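You operate a simulated robot arm through the tools that you are given. There is no shell and no other tool.

The job below is to be done with a simulated two-armed robot. You get a single attempt, and the scene is never put back.

JOB
Flush the test stub: pour in 250 to 350 ml, then empty it into the sink.
Fine: clear jug; jug and stub back where they stood. Set down upright: clear jug, test stub.

Only the result counts: the job must be done as asked and must still hold three seconds after the hand-in. Knocking over, shifting, dropping, spilling or breaking anything else fails it.

ROBOT AND FRAMES
Two 7-joint arms with two-finger parallel grippers on one trunk that stands fixed in place. Base frame: the origin is at the foot of the trunk, x ahead of it, y to its left, z up. Readings come in m, degrees, newtons and seconds.
The left shoulder is at [-0.04, 0.119, 0.906], the right one opposite. With the tool pointing down near the work surface each hand reaches from about 0.2 to 0.62 m from the base axis, measured 20 degrees to its own side. Payload 3.43 kg a hand.
Tool frame (each hand has its own): the origin (TCP) lies between the finger pads and is the grasp point; the fingertips stand 0.03 m ahead of it; z points along the fingers, y is the line along which they close. The gripper opens to 0.094 m. The fingers are 0.028 m wide and 0.01 m thick; the gripper's body (0.05 by 0.096 m) begins 0.055 m behind the TCP.
Orientation is that of the tool frame in the base frame, as a unit quaternion [x, y, z, w]. With the fingers straight down and closing along the base's y, the tool's x points along the base's -x, its y along +y and its z along -z.

CONTROLS
- The arms move only by the tool play_rows. It takes "left_increments", "right_increments" or both (then of equal length, played together; a hand with none holds still); each is text: rows parted by semicolons, each of 6 numbers parted by spaces: the shift along the base's x, y, z in m, then the turn, a rotation vector about the base's x, y, z in rad. In form: dx dy dz wx wy wz; .... A call has 1 to 20 rows; each row is the pose to reach, as a shift and turn from the pose commanded when the call began. "left_claw" and "right_claw" are, for a hand that has rows, the finger opening in m, from 0 to 0.094, set as the call begins (left out, the last holds). A row lasts 0.2 s, in which the tool goes at most 0.05 m and 8.6 degrees; a call with a longer step from one row to the next is refused whole, and so is a gripper value outside its range. Where a pose cannot be reached the arm comes as near as it can. A force on the tool above 40 N (or 10 N above the force at the start of the call, whichever is more), or a blocked arm, ends the call early, and 0.2 s more pass. Each finger travels about 0.153 m/s and halts on what it meets, pressing with about 33 N; the grip force reading is that of the motor and also rises with nothing between the fingers. The clock runs only during rows and for 0.2 s after the last one: add rows that repeat a pose to give the fingers time. The reply holds the time, the measured pose of the TCP, the force on the tool along the base axes, the opening and the grip force, in the units named above and with some noise, with the torque about the TCP (base axes, N m) and any sound that the robot's microphone picked up.
- Cameras (640 x 400 px; columns grow to the right, rows downward): "scene" is now at [0.0342, 0.0062, 1.6178]; the picture's right is [0.08, -1.00, 0.00], its down [-0.73, -0.06, -0.68] and it looks along [0.68, 0.05, -0.73] (base axes); focal length 323 px, centre (320, 200). "left" rides on the left gripper at [0.076, -0.014, -0.102] in its tool frame; the picture's right is [0.18, 0.98, 0.00], its down [-0.75, 0.14, -0.64] and it looks along [-0.63, 0.12, 0.77] (tool axes); focal length 243 px, centre (320, 200). "right" rides on the right gripper at [0.076, 0.014, -0.102] in its tool frame; the picture's right is [-0.18, 0.98, 0.00], its down [-0.75, -0.14, -0.64] and it looks along [-0.63, -0.12, 0.77] (tool axes); focal length 243 px, centre (320, 200). There is no depth. A picture from a camera that has moved, and an enlarged one, comes with that camera's place and axes in the base frame and with its lens.
- camera(camera): a new picture of that camera. It takes no simulated time.
- slide_trunk(by): slides the trunk up (or, below 0, down) by that many m; the arms and the scene camera ride with it, the base frame stays. It gives what a move gives, with no picture.
- turn_head(pan, tilt): turns the head with the scene camera to pan (to the left, within 143 degrees either way) and tilt (down, from -29 to 69), counted from straight ahead of the robot. It gives what a move gives.
- inspect(camera, box): a new picture of the part [left, top, right, bottom] of that camera's present view, enlarged. It takes no simulated time.
- sign_off(): hands the job in; it is judged then, once.

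Places have to be worked out from the pictures, the camera data and where the tool is seen. Open the grippers and draw the arms clear of the work before you hand the job in, unless the task says otherwise.

The tools are called after "Request:" by a JSON object that holds its "fn" and its "kwargs". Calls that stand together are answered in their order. play_rows: Moves the arms, as the interface text tells. Its arguments: {"type":"object","properties":{"left_increments":{"type":"string"},"left_claw":{"type":"number"},"right_increments":{"type":"string"},"right_claw":{"type":"number"}},"required":[]} The other tools are called the same way: slide_trunk (by) slides the trunk up or down; turn_head (pan, tilt) turns the head that bears the scene camera; camera (camera) takes a picture; inspect (camera, box) takes an enlarged picture of a part of a camera's view; sign_off () hands the job in.

At the start:

```text
t: 0.0
left_eef_pos: [0.3971, 0.2957, 1.2605]
left_tool_rot: [-0.001, 1.0, 0.0, 0.0]
left_force: [0.6, 0.0, -0.3]
left_torque: [-0.02, 0.01, 0.02]
left_gripper_width: 0.0941
left_grasp_force: 0.0
right_eef_pos: [0.2918, -0.0558, 1.2611]
right_tool_rot: [0.0, 1.0, 0.001, 0.0]
right_force: [-0.7, 0.1, 0.3]
right_torque: [0.03, -0.01, -0.01]
right_gripper_width: 0.0938
right_grasp_force: 0.0
trunk travel left (down, up): [-0.327, 0.008]
head pan, tilt: [4.6, 47.2]
```

scene: 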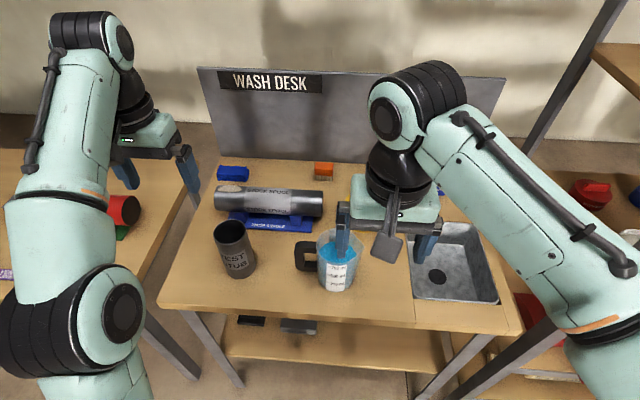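
right: 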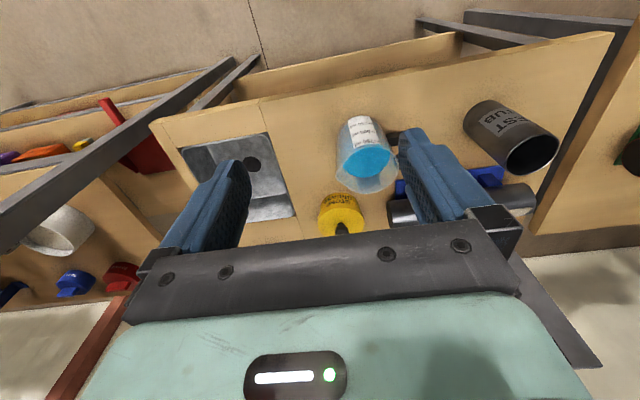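
left: 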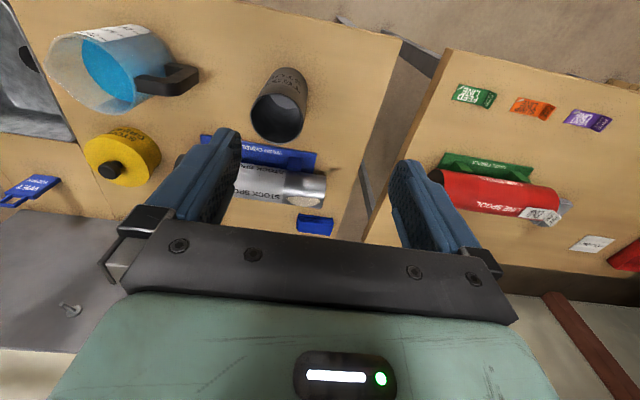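

I start by looking at the work desk closely: the jug, the test stub, the sink and any writing on them.

Request:
{"fn": "inspect", "kwargs": {"camera": "scene", "box": [200, 200, 400, 325]}}

Request:
{"fn": "inspect", "kwargs": {"camera": "scene", "box": [380, 200, 540, 300]}}

Request:
{"fn": "inspect", "kwargs": {"camera": "right", "box": [300, 80, 460, 220]}}

Request:
{"fn": "inspect", "kwargs": {"camera": "left", "box": [0, 0, 340, 240]}}

```text
3.20 times, centred on (300, 262) of scene
camera zoom: at [0.0342, 0.0062, 1.6178], right [0.08, -1.0, 0.0], down [-0.73, -0.06, -0.68], along [0.68, 0.05, -0.73], focal length 1035 px, centre (384, 0)
```

zoom: 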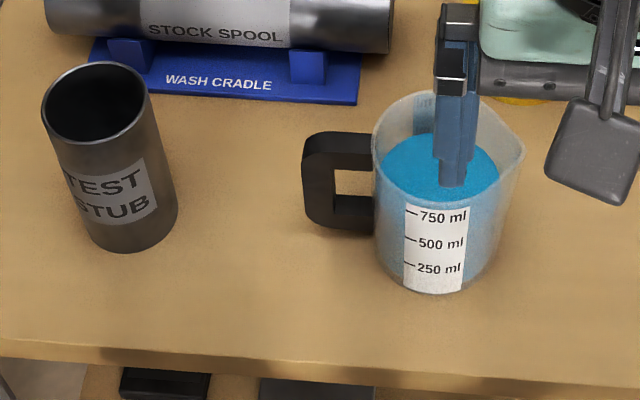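

```text
4.00 times, centred on (460, 250) of scene
camera zoom: at [0.0342, 0.0062, 1.6178], right [0.08, -1.0, 0.0], down [-0.73, -0.06, -0.68], along [0.68, 0.05, -0.73], focal length 1293 px, centre (-240, 0)
```

zoom: 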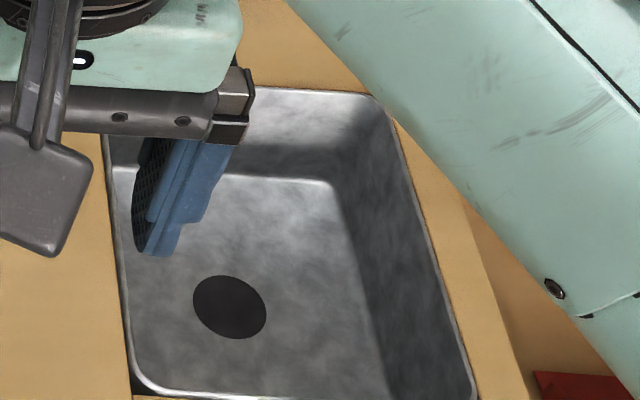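

```text
2.86 times, centred on (380, 150) of right
camera zoom: at [0.2152, -0.0426, 1.363], right [0.18, 0.98, 0.0], down [0.75, -0.14, 0.64], along [0.63, -0.12, -0.77], focal length 693 px, centre (149, 343)
```

zoom: 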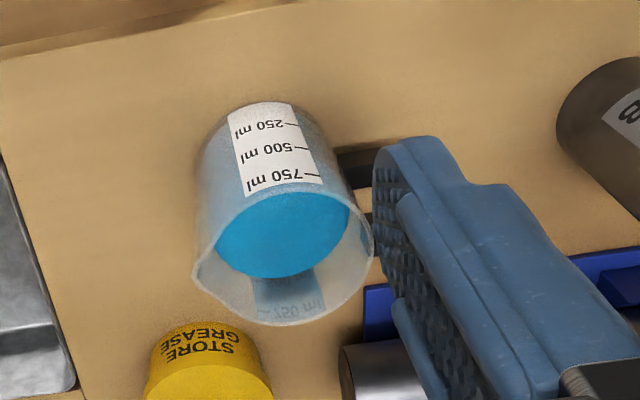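

```text
1.67 times, centred on (170, 120) of left
camera zoom: at [0.3214, 0.283, 1.3629], right [-0.19, 0.98, 0.0], down [0.75, 0.14, 0.64], along [0.63, 0.12, -0.77], focal length 404 px, centre (570, 333)
```

zoom: 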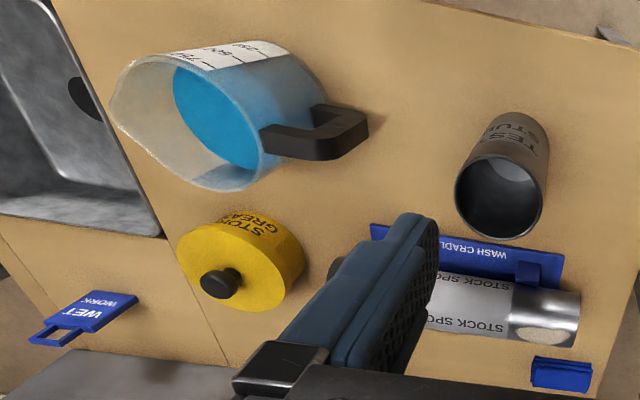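

The stub rim sits near (0.465, 0.248, 1.02), and the jug stands near (0.45, 0.0) with its handle toward +y and its spout toward -y. The right hand hides part of the desk, so I move it to the right in small steps.

Request:
{"fn": "play_rows", "kwargs": {"right_increments": "0 -0.04 0 0 0 0; 0 -0.08 0 0 0 0; 0 -0.12 0 0 0 0; 0 -0.16 0 0 0 0; 0 -0.2 0 0 0 0; 0 -0.2 0 0 0 0"}}

Request:
{"fn": "camera", "kwargs": {"camera": "scene"}}

Request:
{"fn": "camera", "kwargs": {"camera": "right"}}

```text
t: 1.4
left_eef_pos: [0.3978, 0.297, 1.2608]
left_tool_rot: [0.0, 1.0, 0.0, 0.0]
left_force: [-0.2, 0.0, 1.0]
left_torque: [0.02, -0.02, -0.02]
left_gripper_width: 0.0943
left_grasp_force: 0.0
right_eef_pos: [0.2902, -0.257, 1.2591]
right_tool_rot: [0.0, 1.0, 0.0, 0.0]
right_force: [-0.1, -0.2, 1.1]
right_torque: [0.0, -0.01, 0.01]
right_gripper_width: 0.0942
right_grasp_force: 0.2
trunk travel left (down, up): [-0.327, 0.008]
head pan, tilt: [4.6, 47.2]
```

```text
taken
camera scene: at [0.0342, 0.0067, 1.6178], right [0.08, -1.0, 0.0], down [-0.73, -0.06, -0.68], along [0.68, 0.05, -0.73], focal length 323 px, centre (320, 200)
```

scene: 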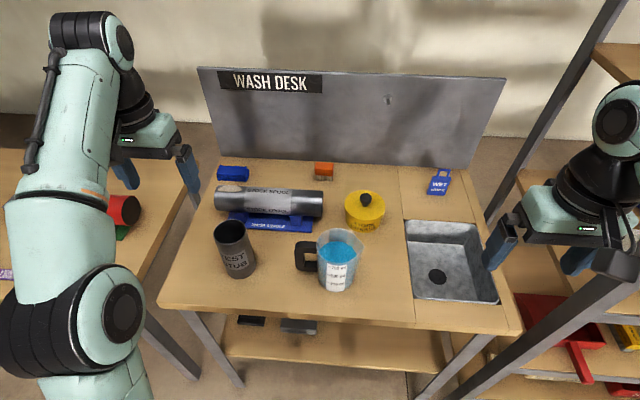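

```text
taken
camera right: at [0.2139, -0.2427, 1.3611], right [0.18, 0.98, 0.0], down [0.75, -0.14, 0.64], along [0.63, -0.12, -0.77], focal length 243 px, centre (320, 200)
```

right: 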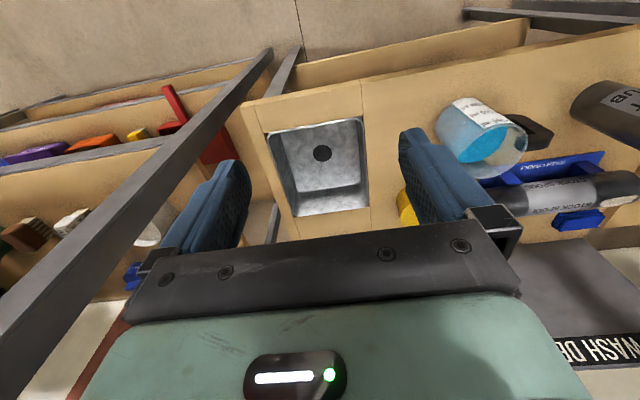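

The view is now clear. I zoom in on the jug, stub and sink to work out their positions.

Request:
{"fn": "inspect", "kwargs": {"camera": "scene", "box": [285, 220, 381, 300]}}

Request:
{"fn": "inspect", "kwargs": {"camera": "scene", "box": [200, 205, 296, 285]}}

Request:
{"fn": "inspect", "kwargs": {"camera": "scene", "box": [395, 205, 515, 305]}}

Request:
{"fn": "inspect", "kwargs": {"camera": "right", "box": [420, 60, 640, 240]}}

Request:
{"fn": "inspect", "kwargs": {"camera": "left", "box": [40, 10, 220, 130]}}

```text
5.00 times, centred on (333, 260) of scene
camera zoom: at [0.0342, 0.0067, 1.6178], right [0.08, -1.0, 0.0], down [-0.73, -0.06, -0.68], along [0.68, 0.05, -0.73], focal length 1617 px, centre (255, -100)
```

zoom: 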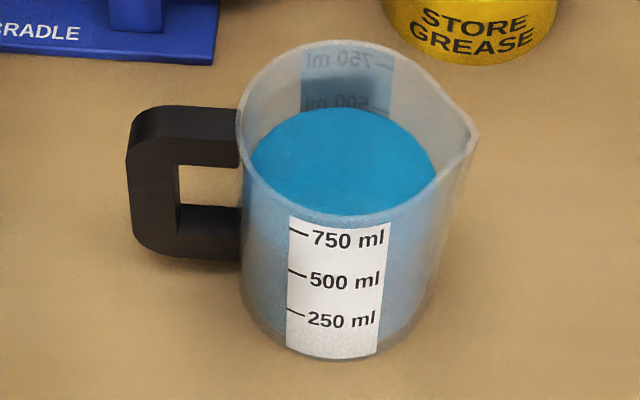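

```text
5.00 times, centred on (248, 245) of scene
camera zoom: at [0.0342, 0.0067, 1.6178], right [0.08, -1.0, 0.0], down [-0.73, -0.06, -0.68], along [0.68, 0.05, -0.73], focal length 1617 px, centre (680, -25)
```

zoom: 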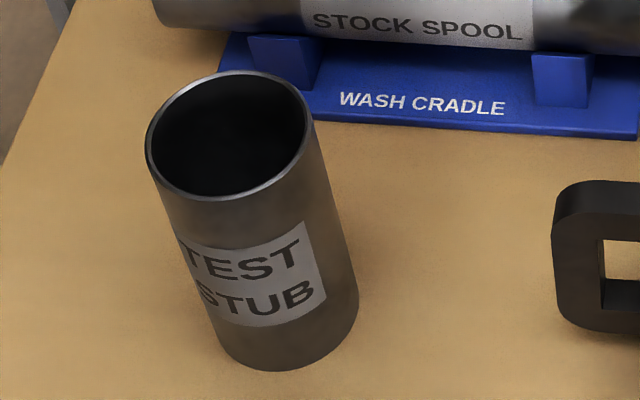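

```text
4.00 times, centred on (455, 255) of scene
camera zoom: at [0.0342, 0.0067, 1.6178], right [0.08, -1.0, 0.0], down [-0.73, -0.06, -0.68], along [0.68, 0.05, -0.73], focal length 1293 px, centre (-220, -20)
```

zoom: 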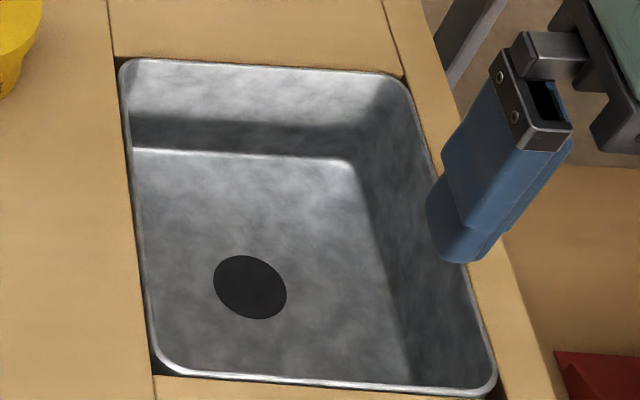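

```text
2.22 times, centred on (530, 150) of right
camera zoom: at [0.2139, -0.2427, 1.3611], right [0.18, 0.98, 0.0], down [0.75, -0.14, 0.64], along [0.63, -0.12, -0.77], focal length 539 px, centre (-147, 311)
```

zoom: 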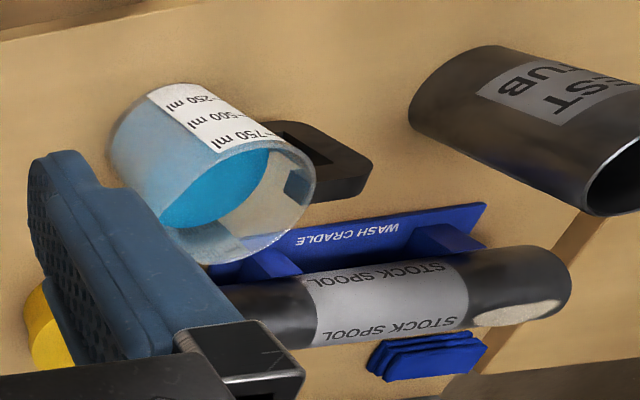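

```text
3.33 times, centred on (130, 70) of left
camera zoom: at [0.3214, 0.2835, 1.3628], right [-0.19, 0.98, 0.0], down [0.75, 0.14, 0.64], along [0.63, 0.12, -0.77], focal length 809 px, centre (953, 633)
```

zoom: 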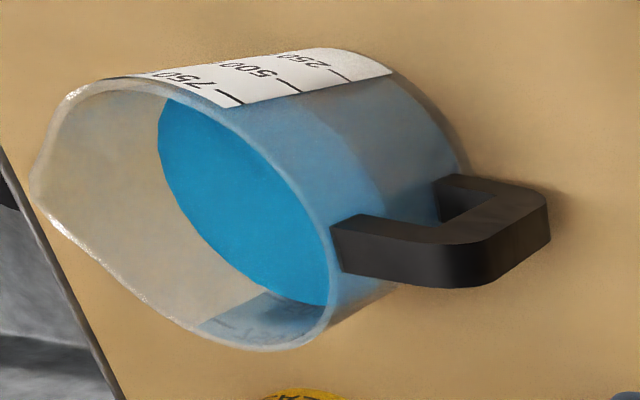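

I put the desk top at about z = 0.868. The jug axis is near (0.459, 0.0) with its rim at about 1.008, and the handle bar is near (0.459, 0.088), spanning z 0.895 to 0.998. To read the jug's scale at eye level, I bring the right wrist camera down in front of the desk, pitched to look forward.

Request:
{"fn": "play_rows", "kwargs": {"right_increments": "0 0.025 -0.032 0 -0.1 0; 0 0.05 -0.064 0 -0.2 0; 0 0.075 -0.096 0 -0.3 0; 0 0.1 -0.128 0 -0.4 0; 0 0.125 -0.16 0 -0.5 0; 0 0.15 -0.192 0 -0.6 0; 0 0.175 -0.22 0 -0.7 0; 0 0.2 -0.25 0 -0.8 0; 0 0.2 -0.27 0 -0.88 0; 0 0.2 -0.27 0 -0.88 0"}}

Request:
{"fn": "camera", "kwargs": {"camera": "right"}}

Request:
{"fn": "camera", "kwargs": {"camera": "scene"}}

```text
t: 3.6
left_eef_pos: [0.3977, 0.2952, 1.2619]
left_tool_rot: [0.0, 1.0, 0.0, 0.0]
left_force: [-0.4, 0.1, -0.9]
left_torque: [-0.01, -0.02, 0.01]
left_gripper_width: 0.0943
left_grasp_force: 0.1
right_eef_pos: [0.3198, -0.0345, 1.0006]
right_tool_rot: [0.0, 0.905, 0.0, 0.425]
right_force: [-0.1, 0.5, 0.2]
right_torque: [-0.02, 0.03, 0.02]
right_gripper_width: 0.094
right_grasp_force: 0.0
right hand out of reach, approached as far as the arm can: row 8, 9, 10
trunk travel left (down, up): [-0.327, 0.008]
head pan, tilt: [4.6, 47.2]
```

```text
taken
camera right: at [0.1912, -0.0217, 1.0069], right [0.12, 0.98, 0.14], down [-0.01, -0.14, 0.99], along [0.99, -0.12, 0.0], focal length 243 px, centre (320, 200)
```

right: 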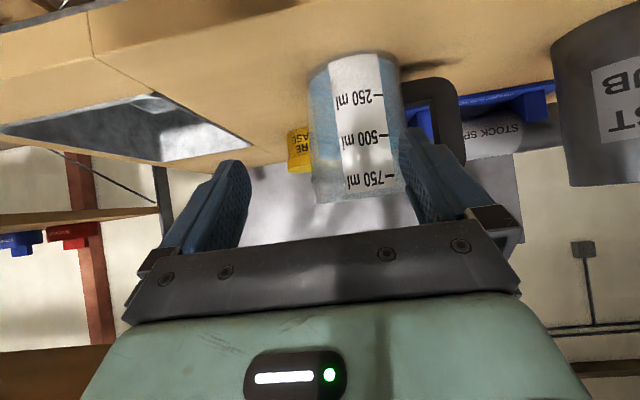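

```text
taken
camera scene: at [0.0338, 0.0061, 1.6178], right [0.08, -1.0, 0.0], down [-0.73, -0.06, -0.68], along [0.68, 0.06, -0.73], focal length 323 px, centre (320, 200)
```

scene: 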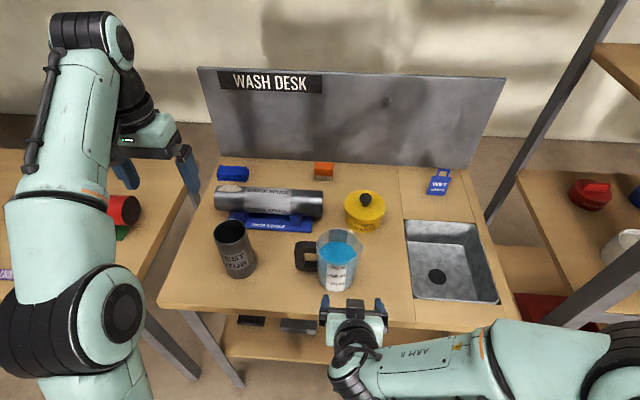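

The side view is good. I zoom in on the jug scale.

Request:
{"fn": "inspect", "kwargs": {"camera": "right", "box": [290, 40, 482, 210]}}

Request:
{"fn": "inspect", "kwargs": {"camera": "right", "box": [290, 120, 418, 210]}}

Request:
{"fn": "inspect", "kwargs": {"camera": "right", "box": [540, 0, 640, 190]}}

```text
2.35 times, centred on (386, 125) of right
camera zoom: at [0.1912, -0.0217, 1.0069], right [0.12, 0.98, 0.14], down [-0.01, -0.14, 0.99], along [0.99, -0.12, 0.0], focal length 571 px, centre (165, 376)
```

zoom: 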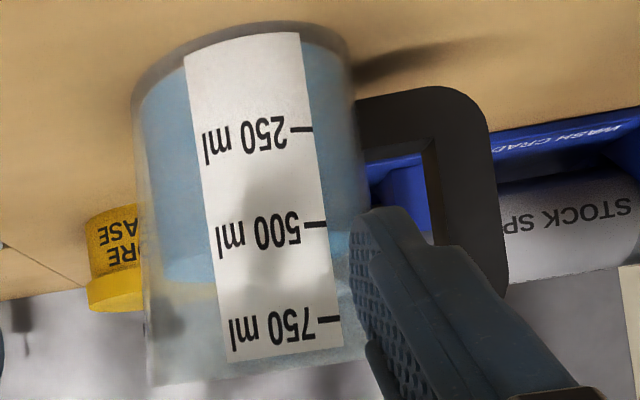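

```text
4.44 times, centred on (354, 165) of right
camera zoom: at [0.1912, -0.0217, 1.0069], right [0.12, 0.98, 0.14], down [-0.01, -0.14, 0.99], along [0.99, -0.12, 0.0], focal length 1078 px, centre (169, 356)
```

zoom: 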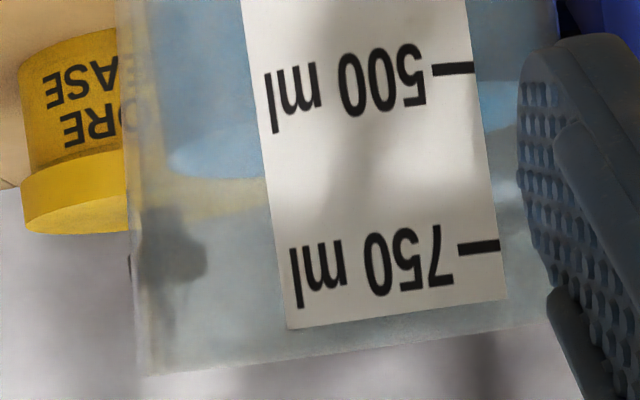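

```text
2.11 times, centred on (590, 95) of right
camera zoom: at [0.1912, -0.0217, 1.0069], right [0.12, 0.98, 0.14], down [-0.01, -0.14, 0.99], along [0.99, -0.12, 0.0], focal length 511 px, centre (-248, 421)
```

zoom: 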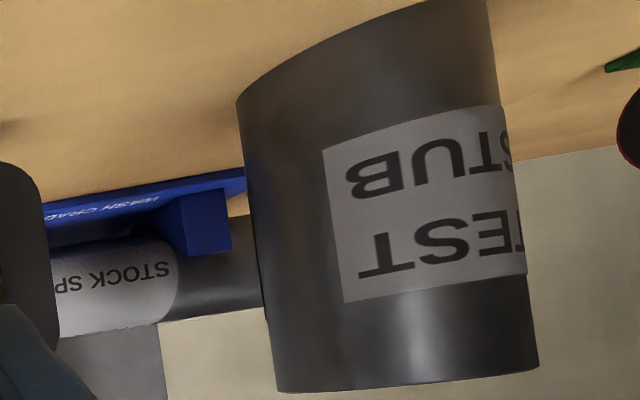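

The level looks close to the 500 mark. I zoom in again at the edges of the liquid surface.

Request:
{"fn": "inspect", "kwargs": {"camera": "right", "box": [305, 120, 369, 170]}}

Request:
{"fn": "inspect", "kwargs": {"camera": "right", "box": [365, 115, 421, 165]}}

```text
8.00 times, centred on (337, 145) of right
camera zoom: at [0.1912, -0.0217, 1.0069], right [0.12, 0.98, 0.14], down [-0.01, -0.14, 0.99], along [0.99, -0.12, 0.0], focal length 1941 px, centre (184, 640)
```

zoom: 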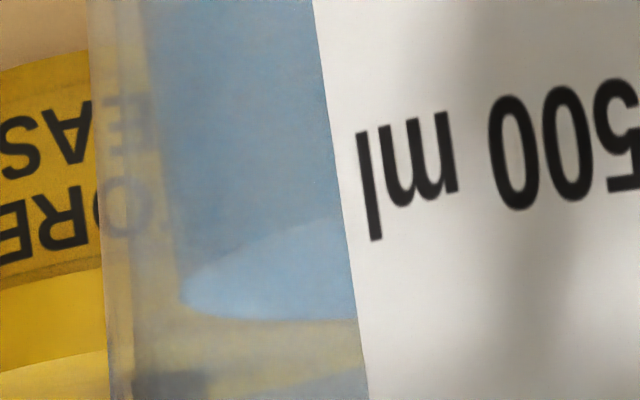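

```text
8.00 times, centred on (393, 140) of right
camera zoom: at [0.1912, -0.0217, 1.0069], right [0.12, 0.98, 0.14], down [-0.01, -0.14, 0.99], along [0.99, -0.12, 0.0], focal length 1941 px, centre (-264, 680)
```

zoom: 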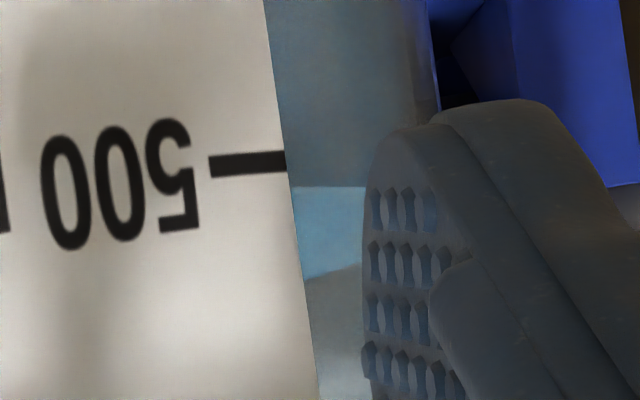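

The liquid stands about 2 mm above the 500 mark, so the jug holds roughly 510 to 520 ml. I should leave about 215 ml in it. I draw the right hand back to the right and up, so it is clear of the left arm.

Request:
{"fn": "play_rows", "kwargs": {"right_increments": "-0.01 -0.04 0.03 0 0 0; -0.02 -0.08 0.06 0 0 0; -0.03 -0.12 0.08 0 0 0; -0.04 -0.16 0.1 0 0 0; -0.05 -0.2 0.1 0 0 0; -0.05 -0.24 0.1 0 0 0; -0.05 -0.24 0.1 0 0 0"}}

Request:
{"fn": "play_rows", "kwargs": {"left_increments": "0.01 -0.03 0 0 0 0.13; 0.02 -0.06 0 0 0 0.26; 0.03 -0.09 0 0 0 0.39; 0.04 -0.12 0 0 0 0.52; 0.05 -0.15 0 0 0 0.65; 0.06 -0.18 0 0 0 0.78; 0.062 -0.206 0 0 0 0.91; 0.062 -0.206 0 0 0 1.04; 0.062 -0.206 0 0 0 1.17; 0.062 -0.206 0 0 0 1.3; 0.062 -0.206 0 0 0 1.43; 0.062 -0.206 0 0 0 1.5708; 0.062 -0.206 0 0 0 1.5708", "left_claw": 0.08}}

Request:
{"fn": "camera", "kwargs": {"camera": "left"}}

Request:
{"fn": "camera", "kwargs": {"camera": "scene"}}

```text
refused: row 1 steps farther than a row can; nothing moved
```

```text
t: 6.4
left_eef_pos: [0.4419, 0.088, 1.2448]
left_tool_rot: [-0.684, 0.73, -0.002, 0.002]
left_force: [0.4, 1.1, -0.5]
left_torque: [0.01, 0.04, 0.02]
left_gripper_width: 0.0802
left_grasp_force: 0.1
left hand out of reach, approached as far as the arm can: row 4, 5, 6, 7, 8, 9, 10, 11, 12, 13
right_eef_pos: [0.3203, -0.035, 1.0003]
right_tool_rot: [0.0, 0.905, 0.0, 0.425]
right_force: [0.1, -0.8, 0.1]
right_torque: [0.01, -0.03, 0.01]
right_gripper_width: 0.094
right_grasp_force: 0.1
trunk travel left (down, up): [-0.327, 0.008]
head pan, tilt: [4.6, 47.2]
```

```text
taken
camera left: at [0.4513, 0.0123, 1.347], right [-0.99, -0.12, -0.01], down [-0.09, 0.76, 0.64], along [-0.07, 0.64, -0.77], focal length 243 px, centre (320, 200)
```

left: 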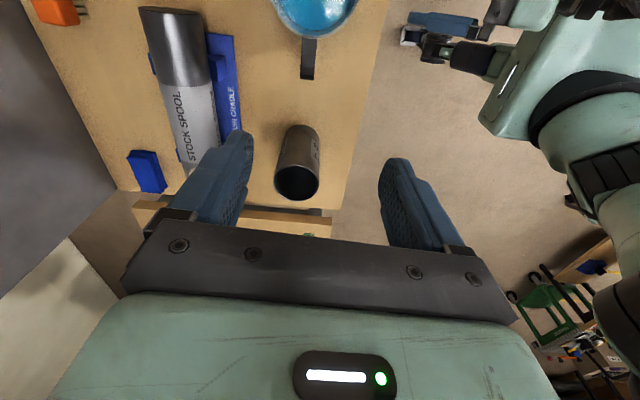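

```text
taken
camera scene: at [0.0346, 0.0057, 1.6178], right [0.08, -1.0, 0.0], down [-0.73, -0.06, -0.68], along [0.68, 0.06, -0.73], focal length 323 px, centre (320, 200)
```

scene: 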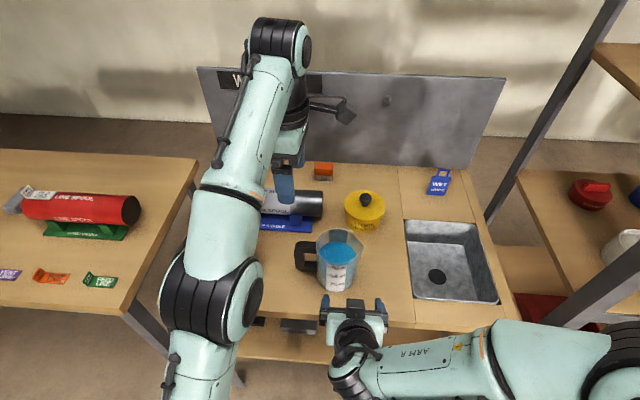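

The first call was refused because one step was slightly too long. The left arm is stretched at this height, and lower down should be easier. I retract the right hand with smaller steps.

Request:
{"fn": "play_rows", "kwargs": {"right_increments": "-0.01 -0.035 0.025 0 0 0; -0.02 -0.07 0.05 0 0 0; -0.03 -0.105 0.075 0 0 0; -0.04 -0.14 0.1 0 0 0; -0.05 -0.18 0.1 0 0 0; -0.05 -0.22 0.1 0 0 0; -0.05 -0.22 0.1 0 0 0"}}

Request:
{"fn": "play_rows", "kwargs": {"left_increments": "0 0 -0.03 0 0 0; 0 0 -0.06 0 0 0; 0 0 -0.09 0 0 0; 0 0 -0.12 0 0 0; 0 0 -0.12 0 0 0", "left_claw": 0.06}}

Request:
{"fn": "camera", "kwargs": {"camera": "left"}}

Request:
{"fn": "camera", "kwargs": {"camera": "scene"}}

Request:
{"fn": "camera", "kwargs": {"camera": "right"}}

```text
t: 8.0
left_eef_pos: [0.442, 0.0891, 1.2449]
left_tool_rot: [-0.683, 0.731, -0.002, 0.002]
left_force: [0.1, 0.7, 0.3]
left_torque: [-0.02, 0.02, 0.0]
left_gripper_width: 0.08
left_grasp_force: 0.0
right_eef_pos: [0.2737, -0.2544, 1.1066]
right_tool_rot: [-0.001, 0.905, 0.001, 0.425]
right_force: [0.0, -0.4, -0.7]
right_torque: [-0.03, 0.0, -0.01]
right_gripper_width: 0.0942
right_grasp_force: 0.0
right hand out of reach, approached as far as the arm can: row 1, 2, 3, 4, 5, 6, 7
trunk travel left (down, up): [-0.327, 0.008]
head pan, tilt: [4.6, 47.2]
```

```text
t: 9.2
left_eef_pos: [0.4397, 0.0886, 1.1235]
left_tool_rot: [-0.683, 0.731, -0.002, 0.001]
left_force: [0.7, 0.2, 0.3]
left_torque: [0.01, -0.02, 0.0]
left_gripper_width: 0.0601
left_grasp_force: 0.0
right_eef_pos: [0.2742, -0.2555, 1.1059]
right_tool_rot: [0.0, 0.905, 0.001, 0.426]
right_force: [0.1, -1.1, -0.3]
right_torque: [-0.03, -0.03, 0.01]
right_gripper_width: 0.0939
right_grasp_force: 0.0
trunk travel left (down, up): [-0.327, 0.008]
head pan, tilt: [4.6, 47.2]
```

```text
taken
camera left: at [0.4489, 0.0126, 1.2258], right [-0.99, -0.12, -0.01], down [-0.09, 0.76, 0.64], along [-0.07, 0.64, -0.77], focal length 243 px, centre (320, 200)
```

left: 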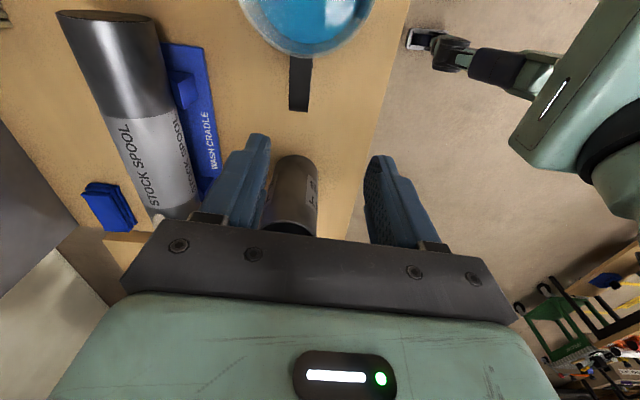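

```text
taken
camera scene: at [0.0341, 0.006, 1.6178], right [0.08, -1.0, 0.0], down [-0.73, -0.06, -0.68], along [0.68, 0.06, -0.73], focal length 323 px, centre (320, 200)
```

scene: 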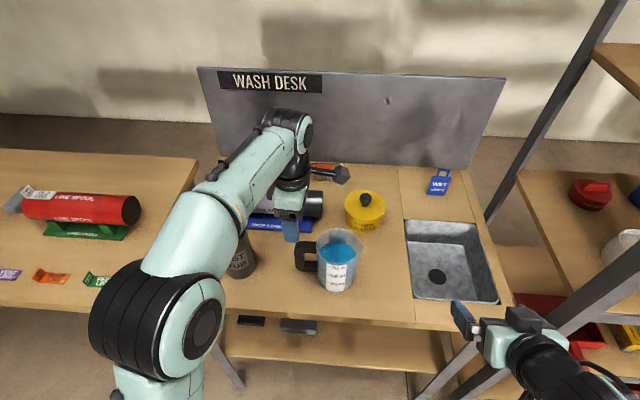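

```text
taken
camera right: at [0.1455, -0.2422, 1.1133], right [0.12, 0.98, 0.14], down [-0.01, -0.14, 0.99], along [0.99, -0.12, 0.0], focal length 243 px, centre (320, 200)
```

right: 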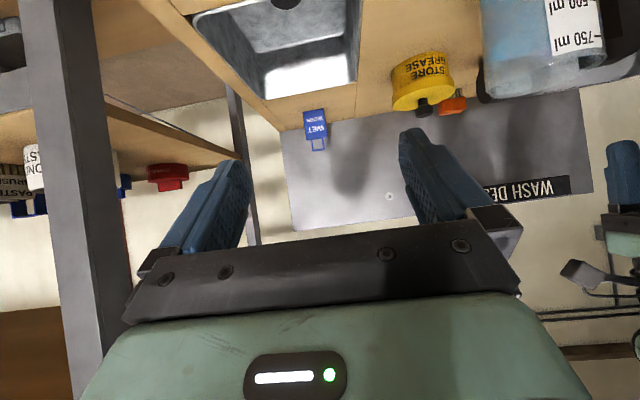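

The handle is visible at the top of the left camera view, and I estimate its centre at x of about 0.459. I zoom in to refine that.

Request:
{"fn": "inspect", "kwargs": {"camera": "left", "box": [240, 0, 368, 120]}}

Request:
{"fn": "inspect", "kwargs": {"camera": "scene", "box": [260, 160, 388, 300]}}

```text
3.33 times, centred on (304, 60) of left
camera zoom: at [0.4489, 0.0126, 1.2258], right [-0.99, -0.12, -0.01], down [-0.09, 0.76, 0.64], along [-0.07, 0.64, -0.77], focal length 809 px, centre (373, 667)
```

zoom: 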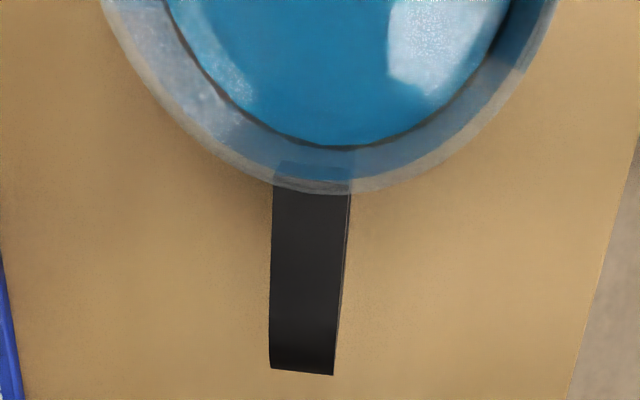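

```text
2.86 times, centred on (324, 230) of scene
camera zoom: at [0.0341, 0.006, 1.6178], right [0.08, -1.0, 0.0], down [-0.73, -0.06, -0.68], along [0.68, 0.06, -0.73], focal length 924 px, centre (309, 114)
```

zoom: 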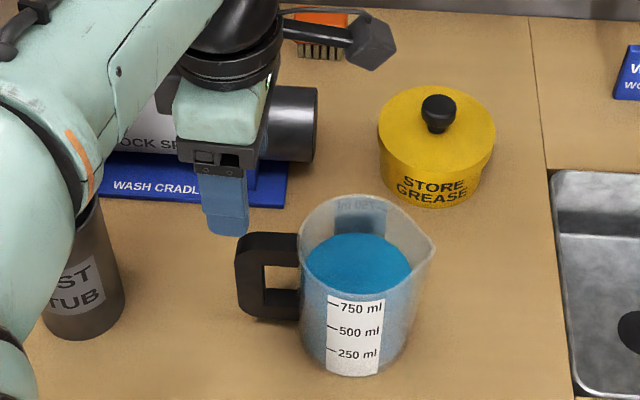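

Handle centre is near x = 0.460, y = 0.0885, with its top at about 0.998. I align the hand above it, with a full 90° yaw, and start the descent.

Request:
{"fn": "play_rows", "kwargs": {"left_increments": "0.01 0 -0.02 0 0 0.035; 0.0205 0 -0.04 0 0 0.067; 0.0205 0 -0.07 0 0 0.067; 0.0205 0 -0.07 0 0 0.067", "left_claw": 0.06}}

Request:
{"fn": "camera", "kwargs": {"camera": "left"}}

Request:
{"fn": "inspect", "kwargs": {"camera": "scene", "box": [260, 160, 388, 300]}}

```text
t: 10.2
left_eef_pos: [0.4595, 0.0895, 1.056]
left_tool_rot: [0.707, -0.707, 0.002, -0.003]
left_force: [-1.3, -0.9, 0.1]
left_torque: [-0.03, -0.01, -0.03]
left_gripper_width: 0.0601
left_grasp_force: 0.1
right_eef_pos: [0.2734, -0.2556, 1.1073]
right_tool_rot: [0.0, 0.905, 0.001, 0.425]
right_force: [0.3, 0.2, 0.0]
right_torque: [0.01, 0.0, 0.05]
right_gripper_width: 0.0941
right_grasp_force: 0.0
trunk travel left (down, up): [-0.327, 0.008]
head pan, tilt: [4.6, 47.2]
```

```text
taken
camera left: at [0.4751, 0.0137, 1.1576], right [-0.98, -0.18, 0.0], down [-0.14, 0.75, 0.64], along [-0.11, 0.63, -0.77], focal length 243 px, centre (320, 200)
```

left: 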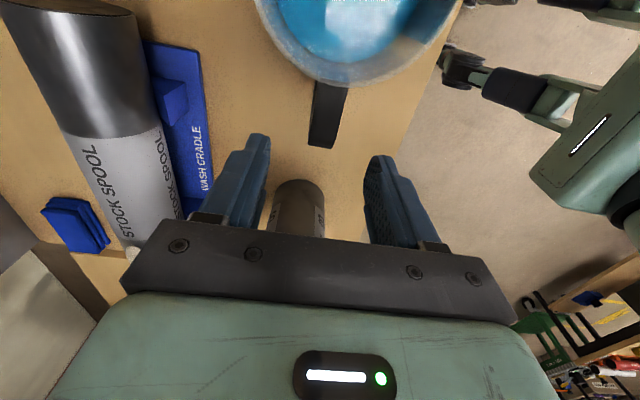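

```text
2.86 times, centred on (324, 230) of scene
camera zoom: at [0.0341, 0.0062, 1.6178], right [0.08, -1.0, 0.0], down [-0.73, -0.06, -0.68], along [0.68, 0.05, -0.73], focal length 924 px, centre (309, 114)
```

zoom: 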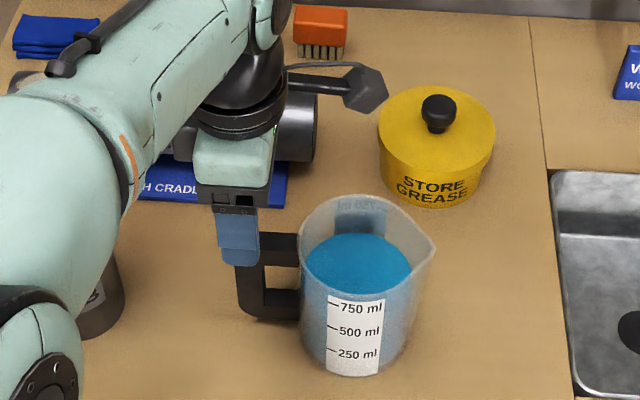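

The hand is aligned with the handle at x of about 0.4595. I lower it to z of about 0.953 with the fingers on either side of the handle bar, watching the forces.

Request:
{"fn": "play_rows", "kwargs": {"left_increments": "0 -0.001 -0.03 0 0 0; 0 -0.001 -0.06 0 0 0; 0 -0.001 -0.085 0 0 0; 0 -0.001 -0.103 0 0 0; 0 -0.001 -0.103 0 0 0", "left_claw": 0.06}}

Request:
{"fn": "camera", "kwargs": {"camera": "scene"}}

Request:
{"fn": "inspect", "kwargs": {"camera": "scene", "box": [260, 160, 388, 300]}}

Request:
{"fn": "camera", "kwargs": {"camera": "left"}}

```text
t: 11.4
left_eef_pos: [0.4621, 0.0889, 0.9525]
left_tool_rot: [0.707, -0.707, 0.002, -0.002]
left_force: [0.0, -0.2, 1.0]
left_torque: [-0.01, 0.0, -0.02]
left_gripper_width: 0.0601
left_grasp_force: 0.0
right_eef_pos: [0.2745, -0.2555, 1.1067]
right_tool_rot: [0.0, 0.905, 0.0, 0.426]
right_force: [-0.2, 0.3, 0.5]
right_torque: [0.01, -0.02, -0.02]
right_gripper_width: 0.0937
right_grasp_force: 0.0
trunk travel left (down, up): [-0.327, 0.008]
head pan, tilt: [4.6, 47.2]
```

```text
taken
camera scene: at [0.0341, 0.0062, 1.6178], right [0.08, -1.0, 0.0], down [-0.73, -0.06, -0.68], along [0.68, 0.05, -0.73], focal length 323 px, centre (320, 200)
```

scene: 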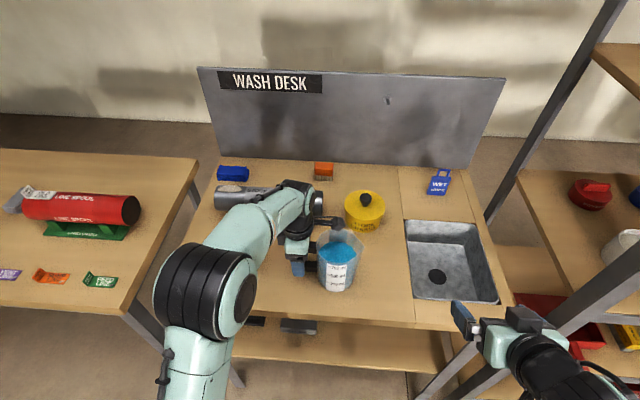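

```text
2.86 times, centred on (324, 230) of scene
camera zoom: at [0.0341, 0.0062, 1.6178], right [0.08, -1.0, 0.0], down [-0.73, -0.06, -0.68], along [0.68, 0.05, -0.73], focal length 924 px, centre (309, 114)
```

zoom: 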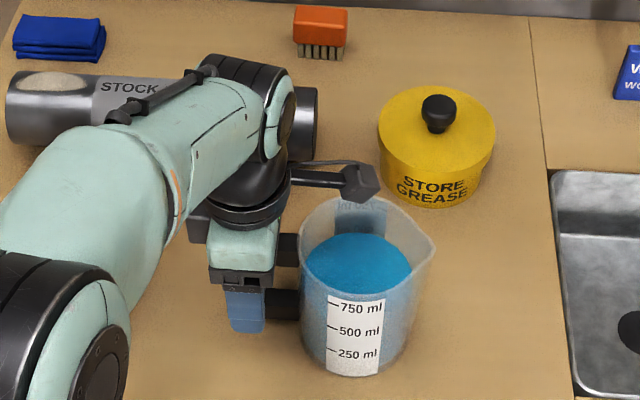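

```text
taken
camera left: at [0.476, 0.0134, 1.0555], right [-0.98, -0.18, -0.01], down [-0.14, 0.75, 0.64], along [-0.11, 0.63, -0.77], focal length 243 px, centre (320, 200)
```

left: 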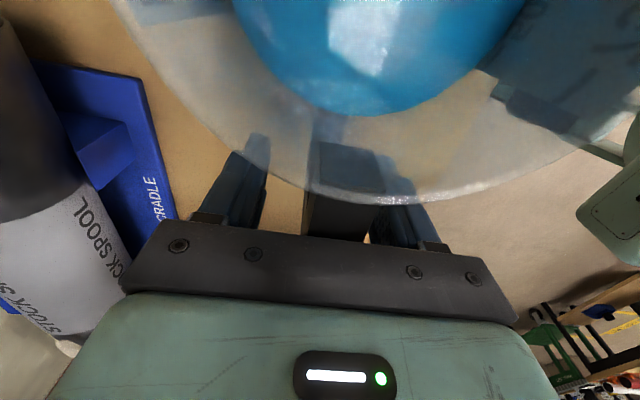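

The handle lies between the fingers, a few mm toward -x of the finger centre. I shift 3 mm and close on the handle.

Request:
{"fn": "play_rows", "kwargs": {"left_increments": "-0.003 0 0 0 0 0; -0.003 0 0 0 0 0", "left_claw": 0.04}}

Request:
{"fn": "inspect", "kwargs": {"camera": "left", "box": [200, 100, 460, 260]}}

Request:
{"fn": "play_rows", "kwargs": {"left_increments": "0 0 0 0 0 0; 0 0 0 0 0 0; 0 0 0 0 0 0; 0 0 0 0 0 0", "left_claw": 0.0}}

Request:
{"fn": "inspect", "kwargs": {"camera": "scene", "box": [260, 160, 388, 300]}}

```text
t: 12.0
left_eef_pos: [0.4593, 0.0886, 0.952]
left_tool_rot: [0.707, -0.707, 0.002, -0.002]
left_force: [-0.2, 0.1, -0.6]
left_torque: [0.01, 0.0, -0.03]
left_gripper_width: 0.0399
left_grasp_force: 0.1
right_eef_pos: [0.2747, -0.2557, 1.1068]
right_tool_rot: [0.001, 0.905, 0.0, 0.426]
right_force: [-0.1, -0.2, 0.1]
right_torque: [-0.01, -0.02, -0.02]
right_gripper_width: 0.0939
right_grasp_force: 0.0
trunk travel left (down, up): [-0.327, 0.008]
head pan, tilt: [4.6, 47.2]
```

```text
2.46 times, centred on (330, 180) of left
camera zoom: at [0.4734, 0.0132, 1.0554], right [-0.98, -0.18, 0.0], down [-0.14, 0.75, 0.64], along [-0.11, 0.63, -0.77], focal length 597 px, centre (295, 249)
```

zoom: 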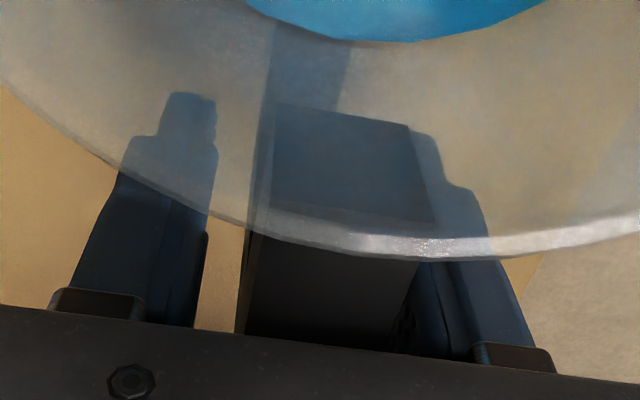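

```text
t: 13.0
left_eef_pos: [0.4593, 0.0898, 0.9542]
left_tool_rot: [-0.707, 0.707, -0.003, 0.001]
left_force: [0.5, 0.0, 1.9]
left_torque: [-0.16, 0.28, 0.07]
left_gripper_width: 0.0264
left_grasp_force: 32.2
right_eef_pos: [0.2745, -0.2555, 1.1066]
right_tool_rot: [-0.001, 0.905, 0.001, 0.426]
right_force: [0.7, 1.0, -1.0]
right_torque: [-0.02, 0.0, 0.01]
right_gripper_width: 0.0943
right_grasp_force: 0.1
trunk travel left (down, up): [-0.327, 0.008]
head pan, tilt: [4.6, 47.2]
```

```text
2.86 times, centred on (324, 230) of scene
camera zoom: at [0.0343, 0.0062, 1.6178], right [0.08, -1.0, 0.0], down [-0.73, -0.06, -0.68], along [0.68, 0.05, -0.73], focal length 924 px, centre (309, 114)
```

zoom: 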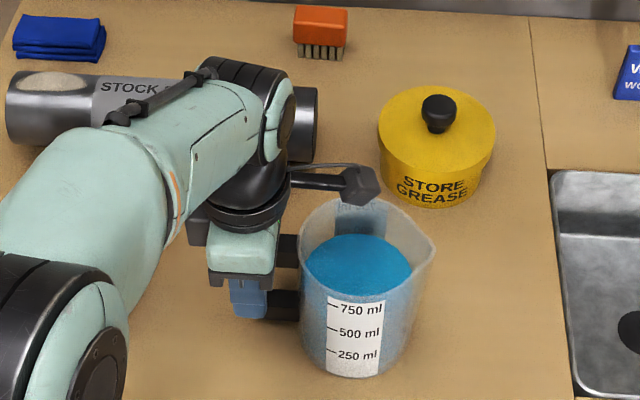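

The grip is firm at 0.026 m wide and 32 N. I lift the jug 3 cm straight up, hold, and read the weight.

Request:
{"fn": "play_rows", "kwargs": {"left_increments": "0 0 0.01 0 0 0; 0 0 0.02 0 0 0; 0 0 0.03 0 0 0; 0 0 0.03 0 0 0; 0 0 0.03 0 0 0; 0 0 0.03 0 0 0"}}

Request:
{"fn": "inspect", "kwargs": {"camera": "scene", "box": [260, 160, 388, 300]}}

Request:
{"fn": "camera", "kwargs": {"camera": "right"}}

```text
t: 14.4
left_eef_pos: [0.4593, 0.0884, 0.9851]
left_tool_rot: [-0.707, 0.707, -0.001, 0.001]
left_force: [0.1, 0.2, -6.1]
left_torque: [0.41, 0.04, 0.02]
left_gripper_width: 0.0265
left_grasp_force: 32.7
right_eef_pos: [0.2748, -0.2551, 1.1071]
right_tool_rot: [0.0, 0.904, 0.0, 0.427]
right_force: [-0.2, 0.3, 0.0]
right_torque: [0.03, 0.0, 0.0]
right_gripper_width: 0.0942
right_grasp_force: 0.1
trunk travel left (down, up): [-0.327, 0.008]
head pan, tilt: [4.6, 47.2]
```

```text
2.86 times, centred on (324, 230) of scene
camera zoom: at [0.0347, 0.0062, 1.6178], right [0.08, -1.0, 0.0], down [-0.73, -0.06, -0.68], along [0.68, 0.05, -0.73], focal length 924 px, centre (309, 114)
```

zoom: 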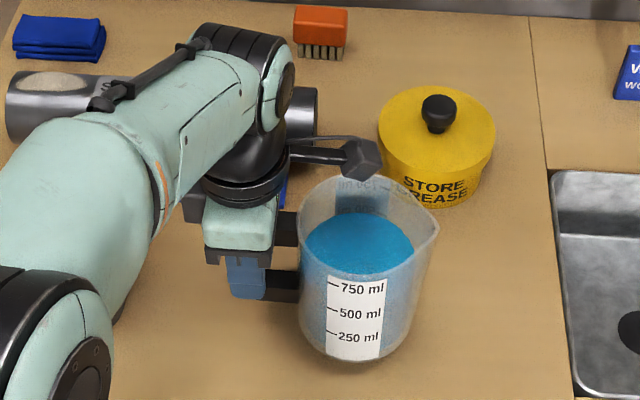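

```text
taken
camera right: at [0.1458, -0.2421, 1.1133], right [0.12, 0.98, 0.14], down [-0.01, -0.14, 0.99], along [0.99, -0.12, 0.0], focal length 243 px, centre (320, 200)
```

right: 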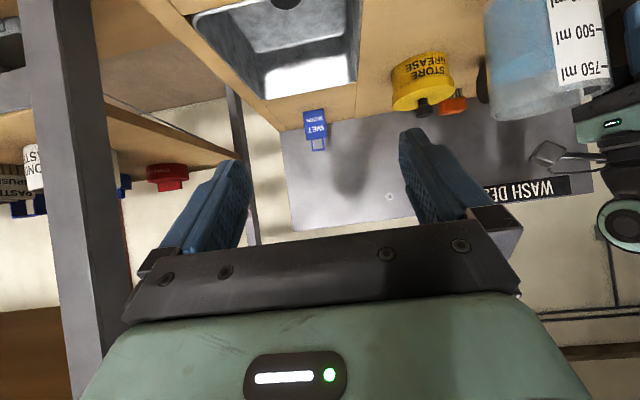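

The jug lifts cleanly with no slip, and the total weight is about 6 N. I raise it to about z = 1.10 and then start turning it slowly so the spout swings from -y toward the robot.

Request:
{"fn": "play_rows", "kwargs": {"left_increments": "0 0 0.025 0 0 0; 0 0 0.05 0 0 0; 0 0 0.075 0 0 0; 0 0 0.1 0 0 0; 0 0 0.115 0 0 0; 0 0 0.115 0 0 0; 0 0 0.115 0 0 0"}}

Request:
{"fn": "play_rows", "kwargs": {"left_increments": "0 0 0 0 0 -0.08; 0 0 0 0 0 -0.17; 0 0 0 0 0 -0.27; 0 0 0 0 0 -0.37; 0 0 0 0 0 -0.47; 0 0 0 0 0 -0.57; 0 0 0 0 0 -0.67; 0 0 0 0 0 -0.77; 0 0 0 0 0 -0.86; 0 0 0 0 0 -0.94; 0 0 0 0 0 -1.0; 0 0 0 0 0 -1.0472; 0 0 0 0 0 -1.0472; 0 0 0 0 0 -1.0472"}}

Request:
{"fn": "camera", "kwargs": {"camera": "scene"}}

Request:
{"fn": "camera", "kwargs": {"camera": "left"}}

```text
t: 16.0
left_eef_pos: [0.4591, 0.0885, 1.0989]
left_tool_rot: [0.708, -0.707, 0.001, -0.002]
left_force: [0.6, 1.0, -5.6]
left_torque: [0.39, 0.0, -0.01]
left_gripper_width: 0.0261
left_grasp_force: 33.3
right_eef_pos: [0.2737, -0.2549, 1.1065]
right_tool_rot: [-0.001, 0.905, 0.001, 0.426]
right_force: [0.0, 0.1, 1.0]
right_torque: [0.01, -0.01, -0.01]
right_gripper_width: 0.0939
right_grasp_force: 0.0
trunk travel left (down, up): [-0.327, 0.008]
head pan, tilt: [4.6, 47.2]
```

```text
t: 19.0
left_eef_pos: [0.4596, 0.0875, 1.0985]
left_tool_rot: [-0.258, 0.966, -0.002, 0.001]
left_force: [0.2, 0.3, -5.7]
left_torque: [0.2, -0.35, 0.02]
left_gripper_width: 0.0262
left_grasp_force: 33.1
right_eef_pos: [0.2761, -0.2557, 1.1062]
right_tool_rot: [-0.001, 0.905, 0.002, 0.426]
right_force: [0.7, 0.2, 0.6]
right_torque: [-0.01, 0.03, -0.03]
right_gripper_width: 0.0941
right_grasp_force: 0.1
trunk travel left (down, up): [-0.327, 0.008]
head pan, tilt: [4.6, 47.2]
```

```text
taken
camera scene: at [0.0346, 0.0062, 1.6178], right [0.08, -1.0, 0.0], down [-0.73, -0.06, -0.68], along [0.68, 0.05, -0.73], focal length 323 px, centre (320, 200)
```

scene: 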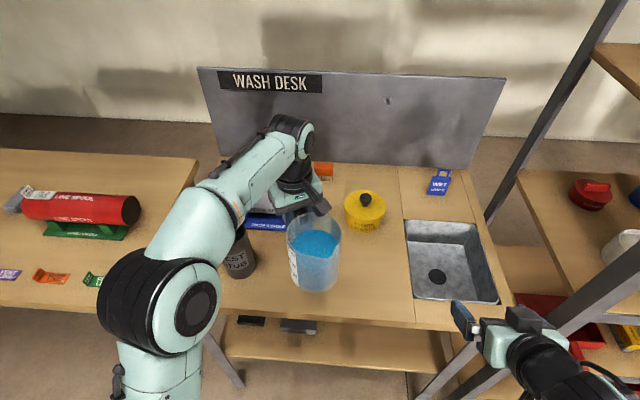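

```text
taken
camera left: at [0.4004, 0.0389, 1.2005], right [-0.65, 0.76, 0.0], down [0.58, 0.5, 0.64], along [0.49, 0.41, -0.77], focal length 243 px, centre (320, 200)
```

left: 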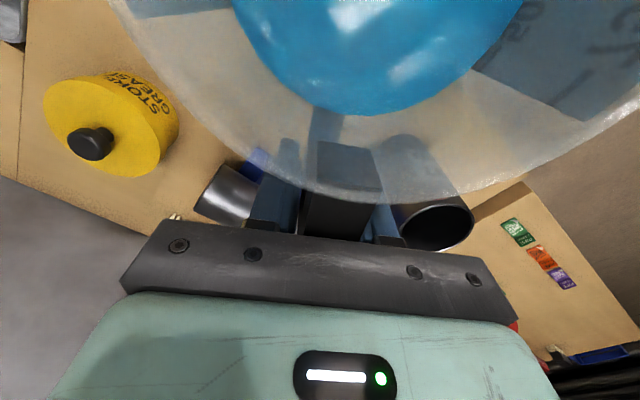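

The yaw works well at ψ = 30° and the jug stays level. I turn a further 60° so the handle points forward-right and the spout back-left.

Request:
{"fn": "play_rows", "kwargs": {"left_increments": "0 0 0 0 0 -0.08; 0 0 0 0 0 -0.17; 0 0 0 0 0 -0.27; 0 0 0 0 0 -0.37; 0 0 0 0 0 -0.47; 0 0 0 0 0 -0.57; 0 0 0 0 0 -0.67; 0 0 0 0 0 -0.77; 0 0 0 0 0 -0.86; 0 0 0 0 0 -0.94; 0 0 0 0 0 -1.0; 0 0 0 0 0 -1.0472; 0 0 0 0 0 -1.0472; 0 0 0 0 0 -1.0472"}}

Request:
{"fn": "camera", "kwargs": {"camera": "scene"}}

Request:
{"fn": "camera", "kwargs": {"camera": "left"}}

```text
t: 22.0
left_eef_pos: [0.4581, 0.0882, 1.0981]
left_tool_rot: [0.259, 0.966, -0.003, -0.001]
left_force: [0.3, -0.3, -6.6]
left_torque: [-0.2, -0.32, 0.04]
left_gripper_width: 0.0264
left_grasp_force: 33.2
right_eef_pos: [0.2752, -0.2557, 1.1064]
right_tool_rot: [0.0, 0.905, 0.0, 0.426]
right_force: [-0.2, 0.1, 0.1]
right_torque: [0.02, -0.01, -0.01]
right_gripper_width: 0.094
right_grasp_force: 0.0
trunk travel left (down, up): [-0.327, 0.008]
head pan, tilt: [4.6, 47.2]
```

```text
taken
camera scene: at [0.0346, 0.0064, 1.6178], right [0.08, -1.0, 0.0], down [-0.73, -0.06, -0.68], along [0.68, 0.05, -0.73], focal length 323 px, centre (320, 200)
```

scene: 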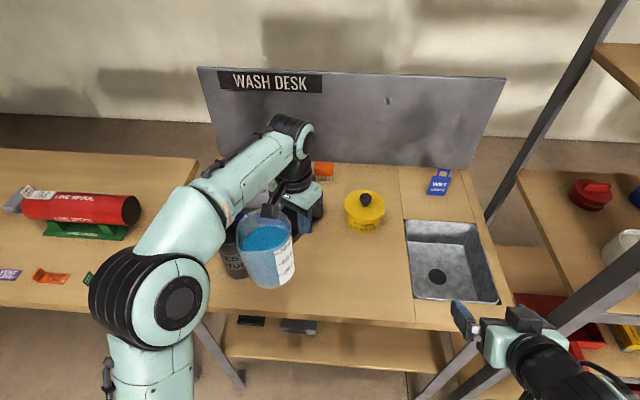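

```text
taken
camera left: at [0.387, 0.1155, 1.2002], right [0.33, 0.94, 0.0], down [0.72, -0.25, 0.64], along [0.6, -0.22, -0.77], focal length 243 px, centre (320, 200)
```

left: 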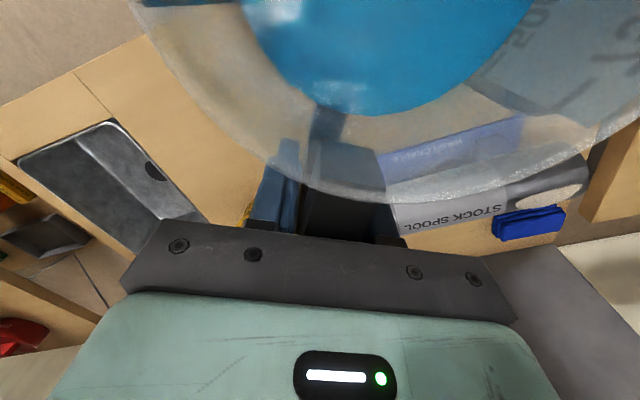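

Now ψ = -30° and the handle direction is e = (0.87, -0.5). I tilt the jug to 30° in place, which should be below the flow angle of about 40°, while raising it slightly. Then I check where the lip is.

Request:
{"fn": "play_rows", "kwargs": {"left_increments": "0 0 0.003 -0.04 -0.0693 0; 0 0 0.006 -0.09 -0.1559 0; 0 0 0.01 -0.14 -0.2425 0; 0 0 0.013 -0.19 -0.3291 0; 0 0 0.0165 -0.235 -0.407 0; 0 0 0.0165 -0.2618 -0.4534 0; 0 0 0.0165 -0.2618 -0.4534 0; 0 0 0.0165 -0.2618 -0.4534 0"}}

Request:
{"fn": "camera", "kwargs": {"camera": "scene"}}

Request:
{"fn": "inspect", "kwargs": {"camera": "scene", "box": [200, 180, 340, 300]}}

```text
t: 23.8
left_eef_pos: [0.4584, 0.0887, 1.115]
left_tool_rot: [0.251, 0.933, -0.07, 0.25]
left_force: [0.1, 0.9, -6.6]
left_torque: [-0.15, -0.24, 0.02]
left_gripper_width: 0.026
left_grasp_force: 32.6
right_eef_pos: [0.274, -0.2561, 1.1063]
right_tool_rot: [0.0, 0.905, 0.0, 0.426]
right_force: [0.0, -0.6, 0.4]
right_torque: [0.02, 0.0, 0.0]
right_gripper_width: 0.0939
right_grasp_force: 0.2
trunk travel left (down, up): [-0.327, 0.008]
head pan, tilt: [4.6, 47.2]
```

```text
taken
camera scene: at [0.0346, 0.0064, 1.6178], right [0.08, -1.0, 0.0], down [-0.73, -0.06, -0.68], along [0.68, 0.05, -0.73], focal length 323 px, centre (320, 200)
```

scene: 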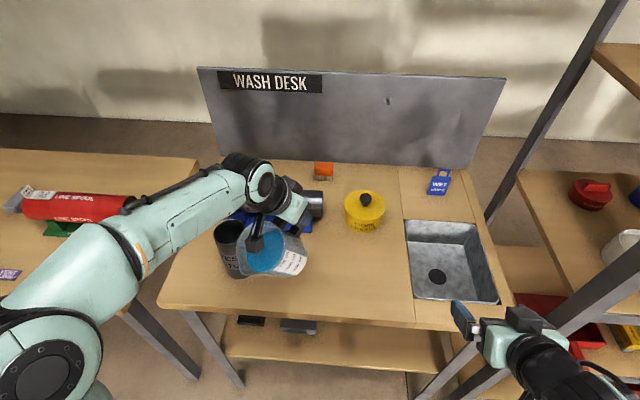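

```text
3.33 times, centred on (270, 240) of scene
camera zoom: at [0.0346, 0.0064, 1.6178], right [0.08, -1.0, 0.0], down [-0.73, -0.06, -0.68], along [0.68, 0.05, -0.73], focal length 1078 px, centre (487, 67)
```

zoom: 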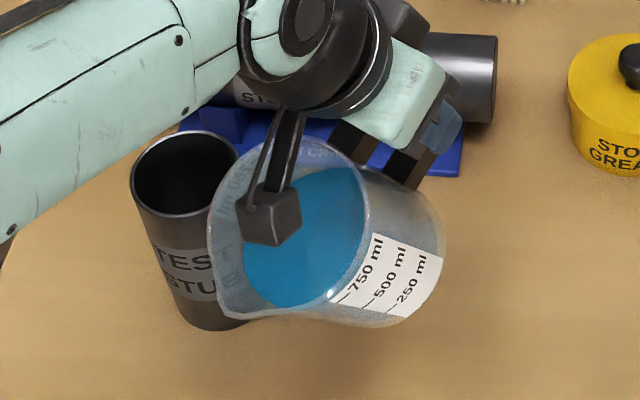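

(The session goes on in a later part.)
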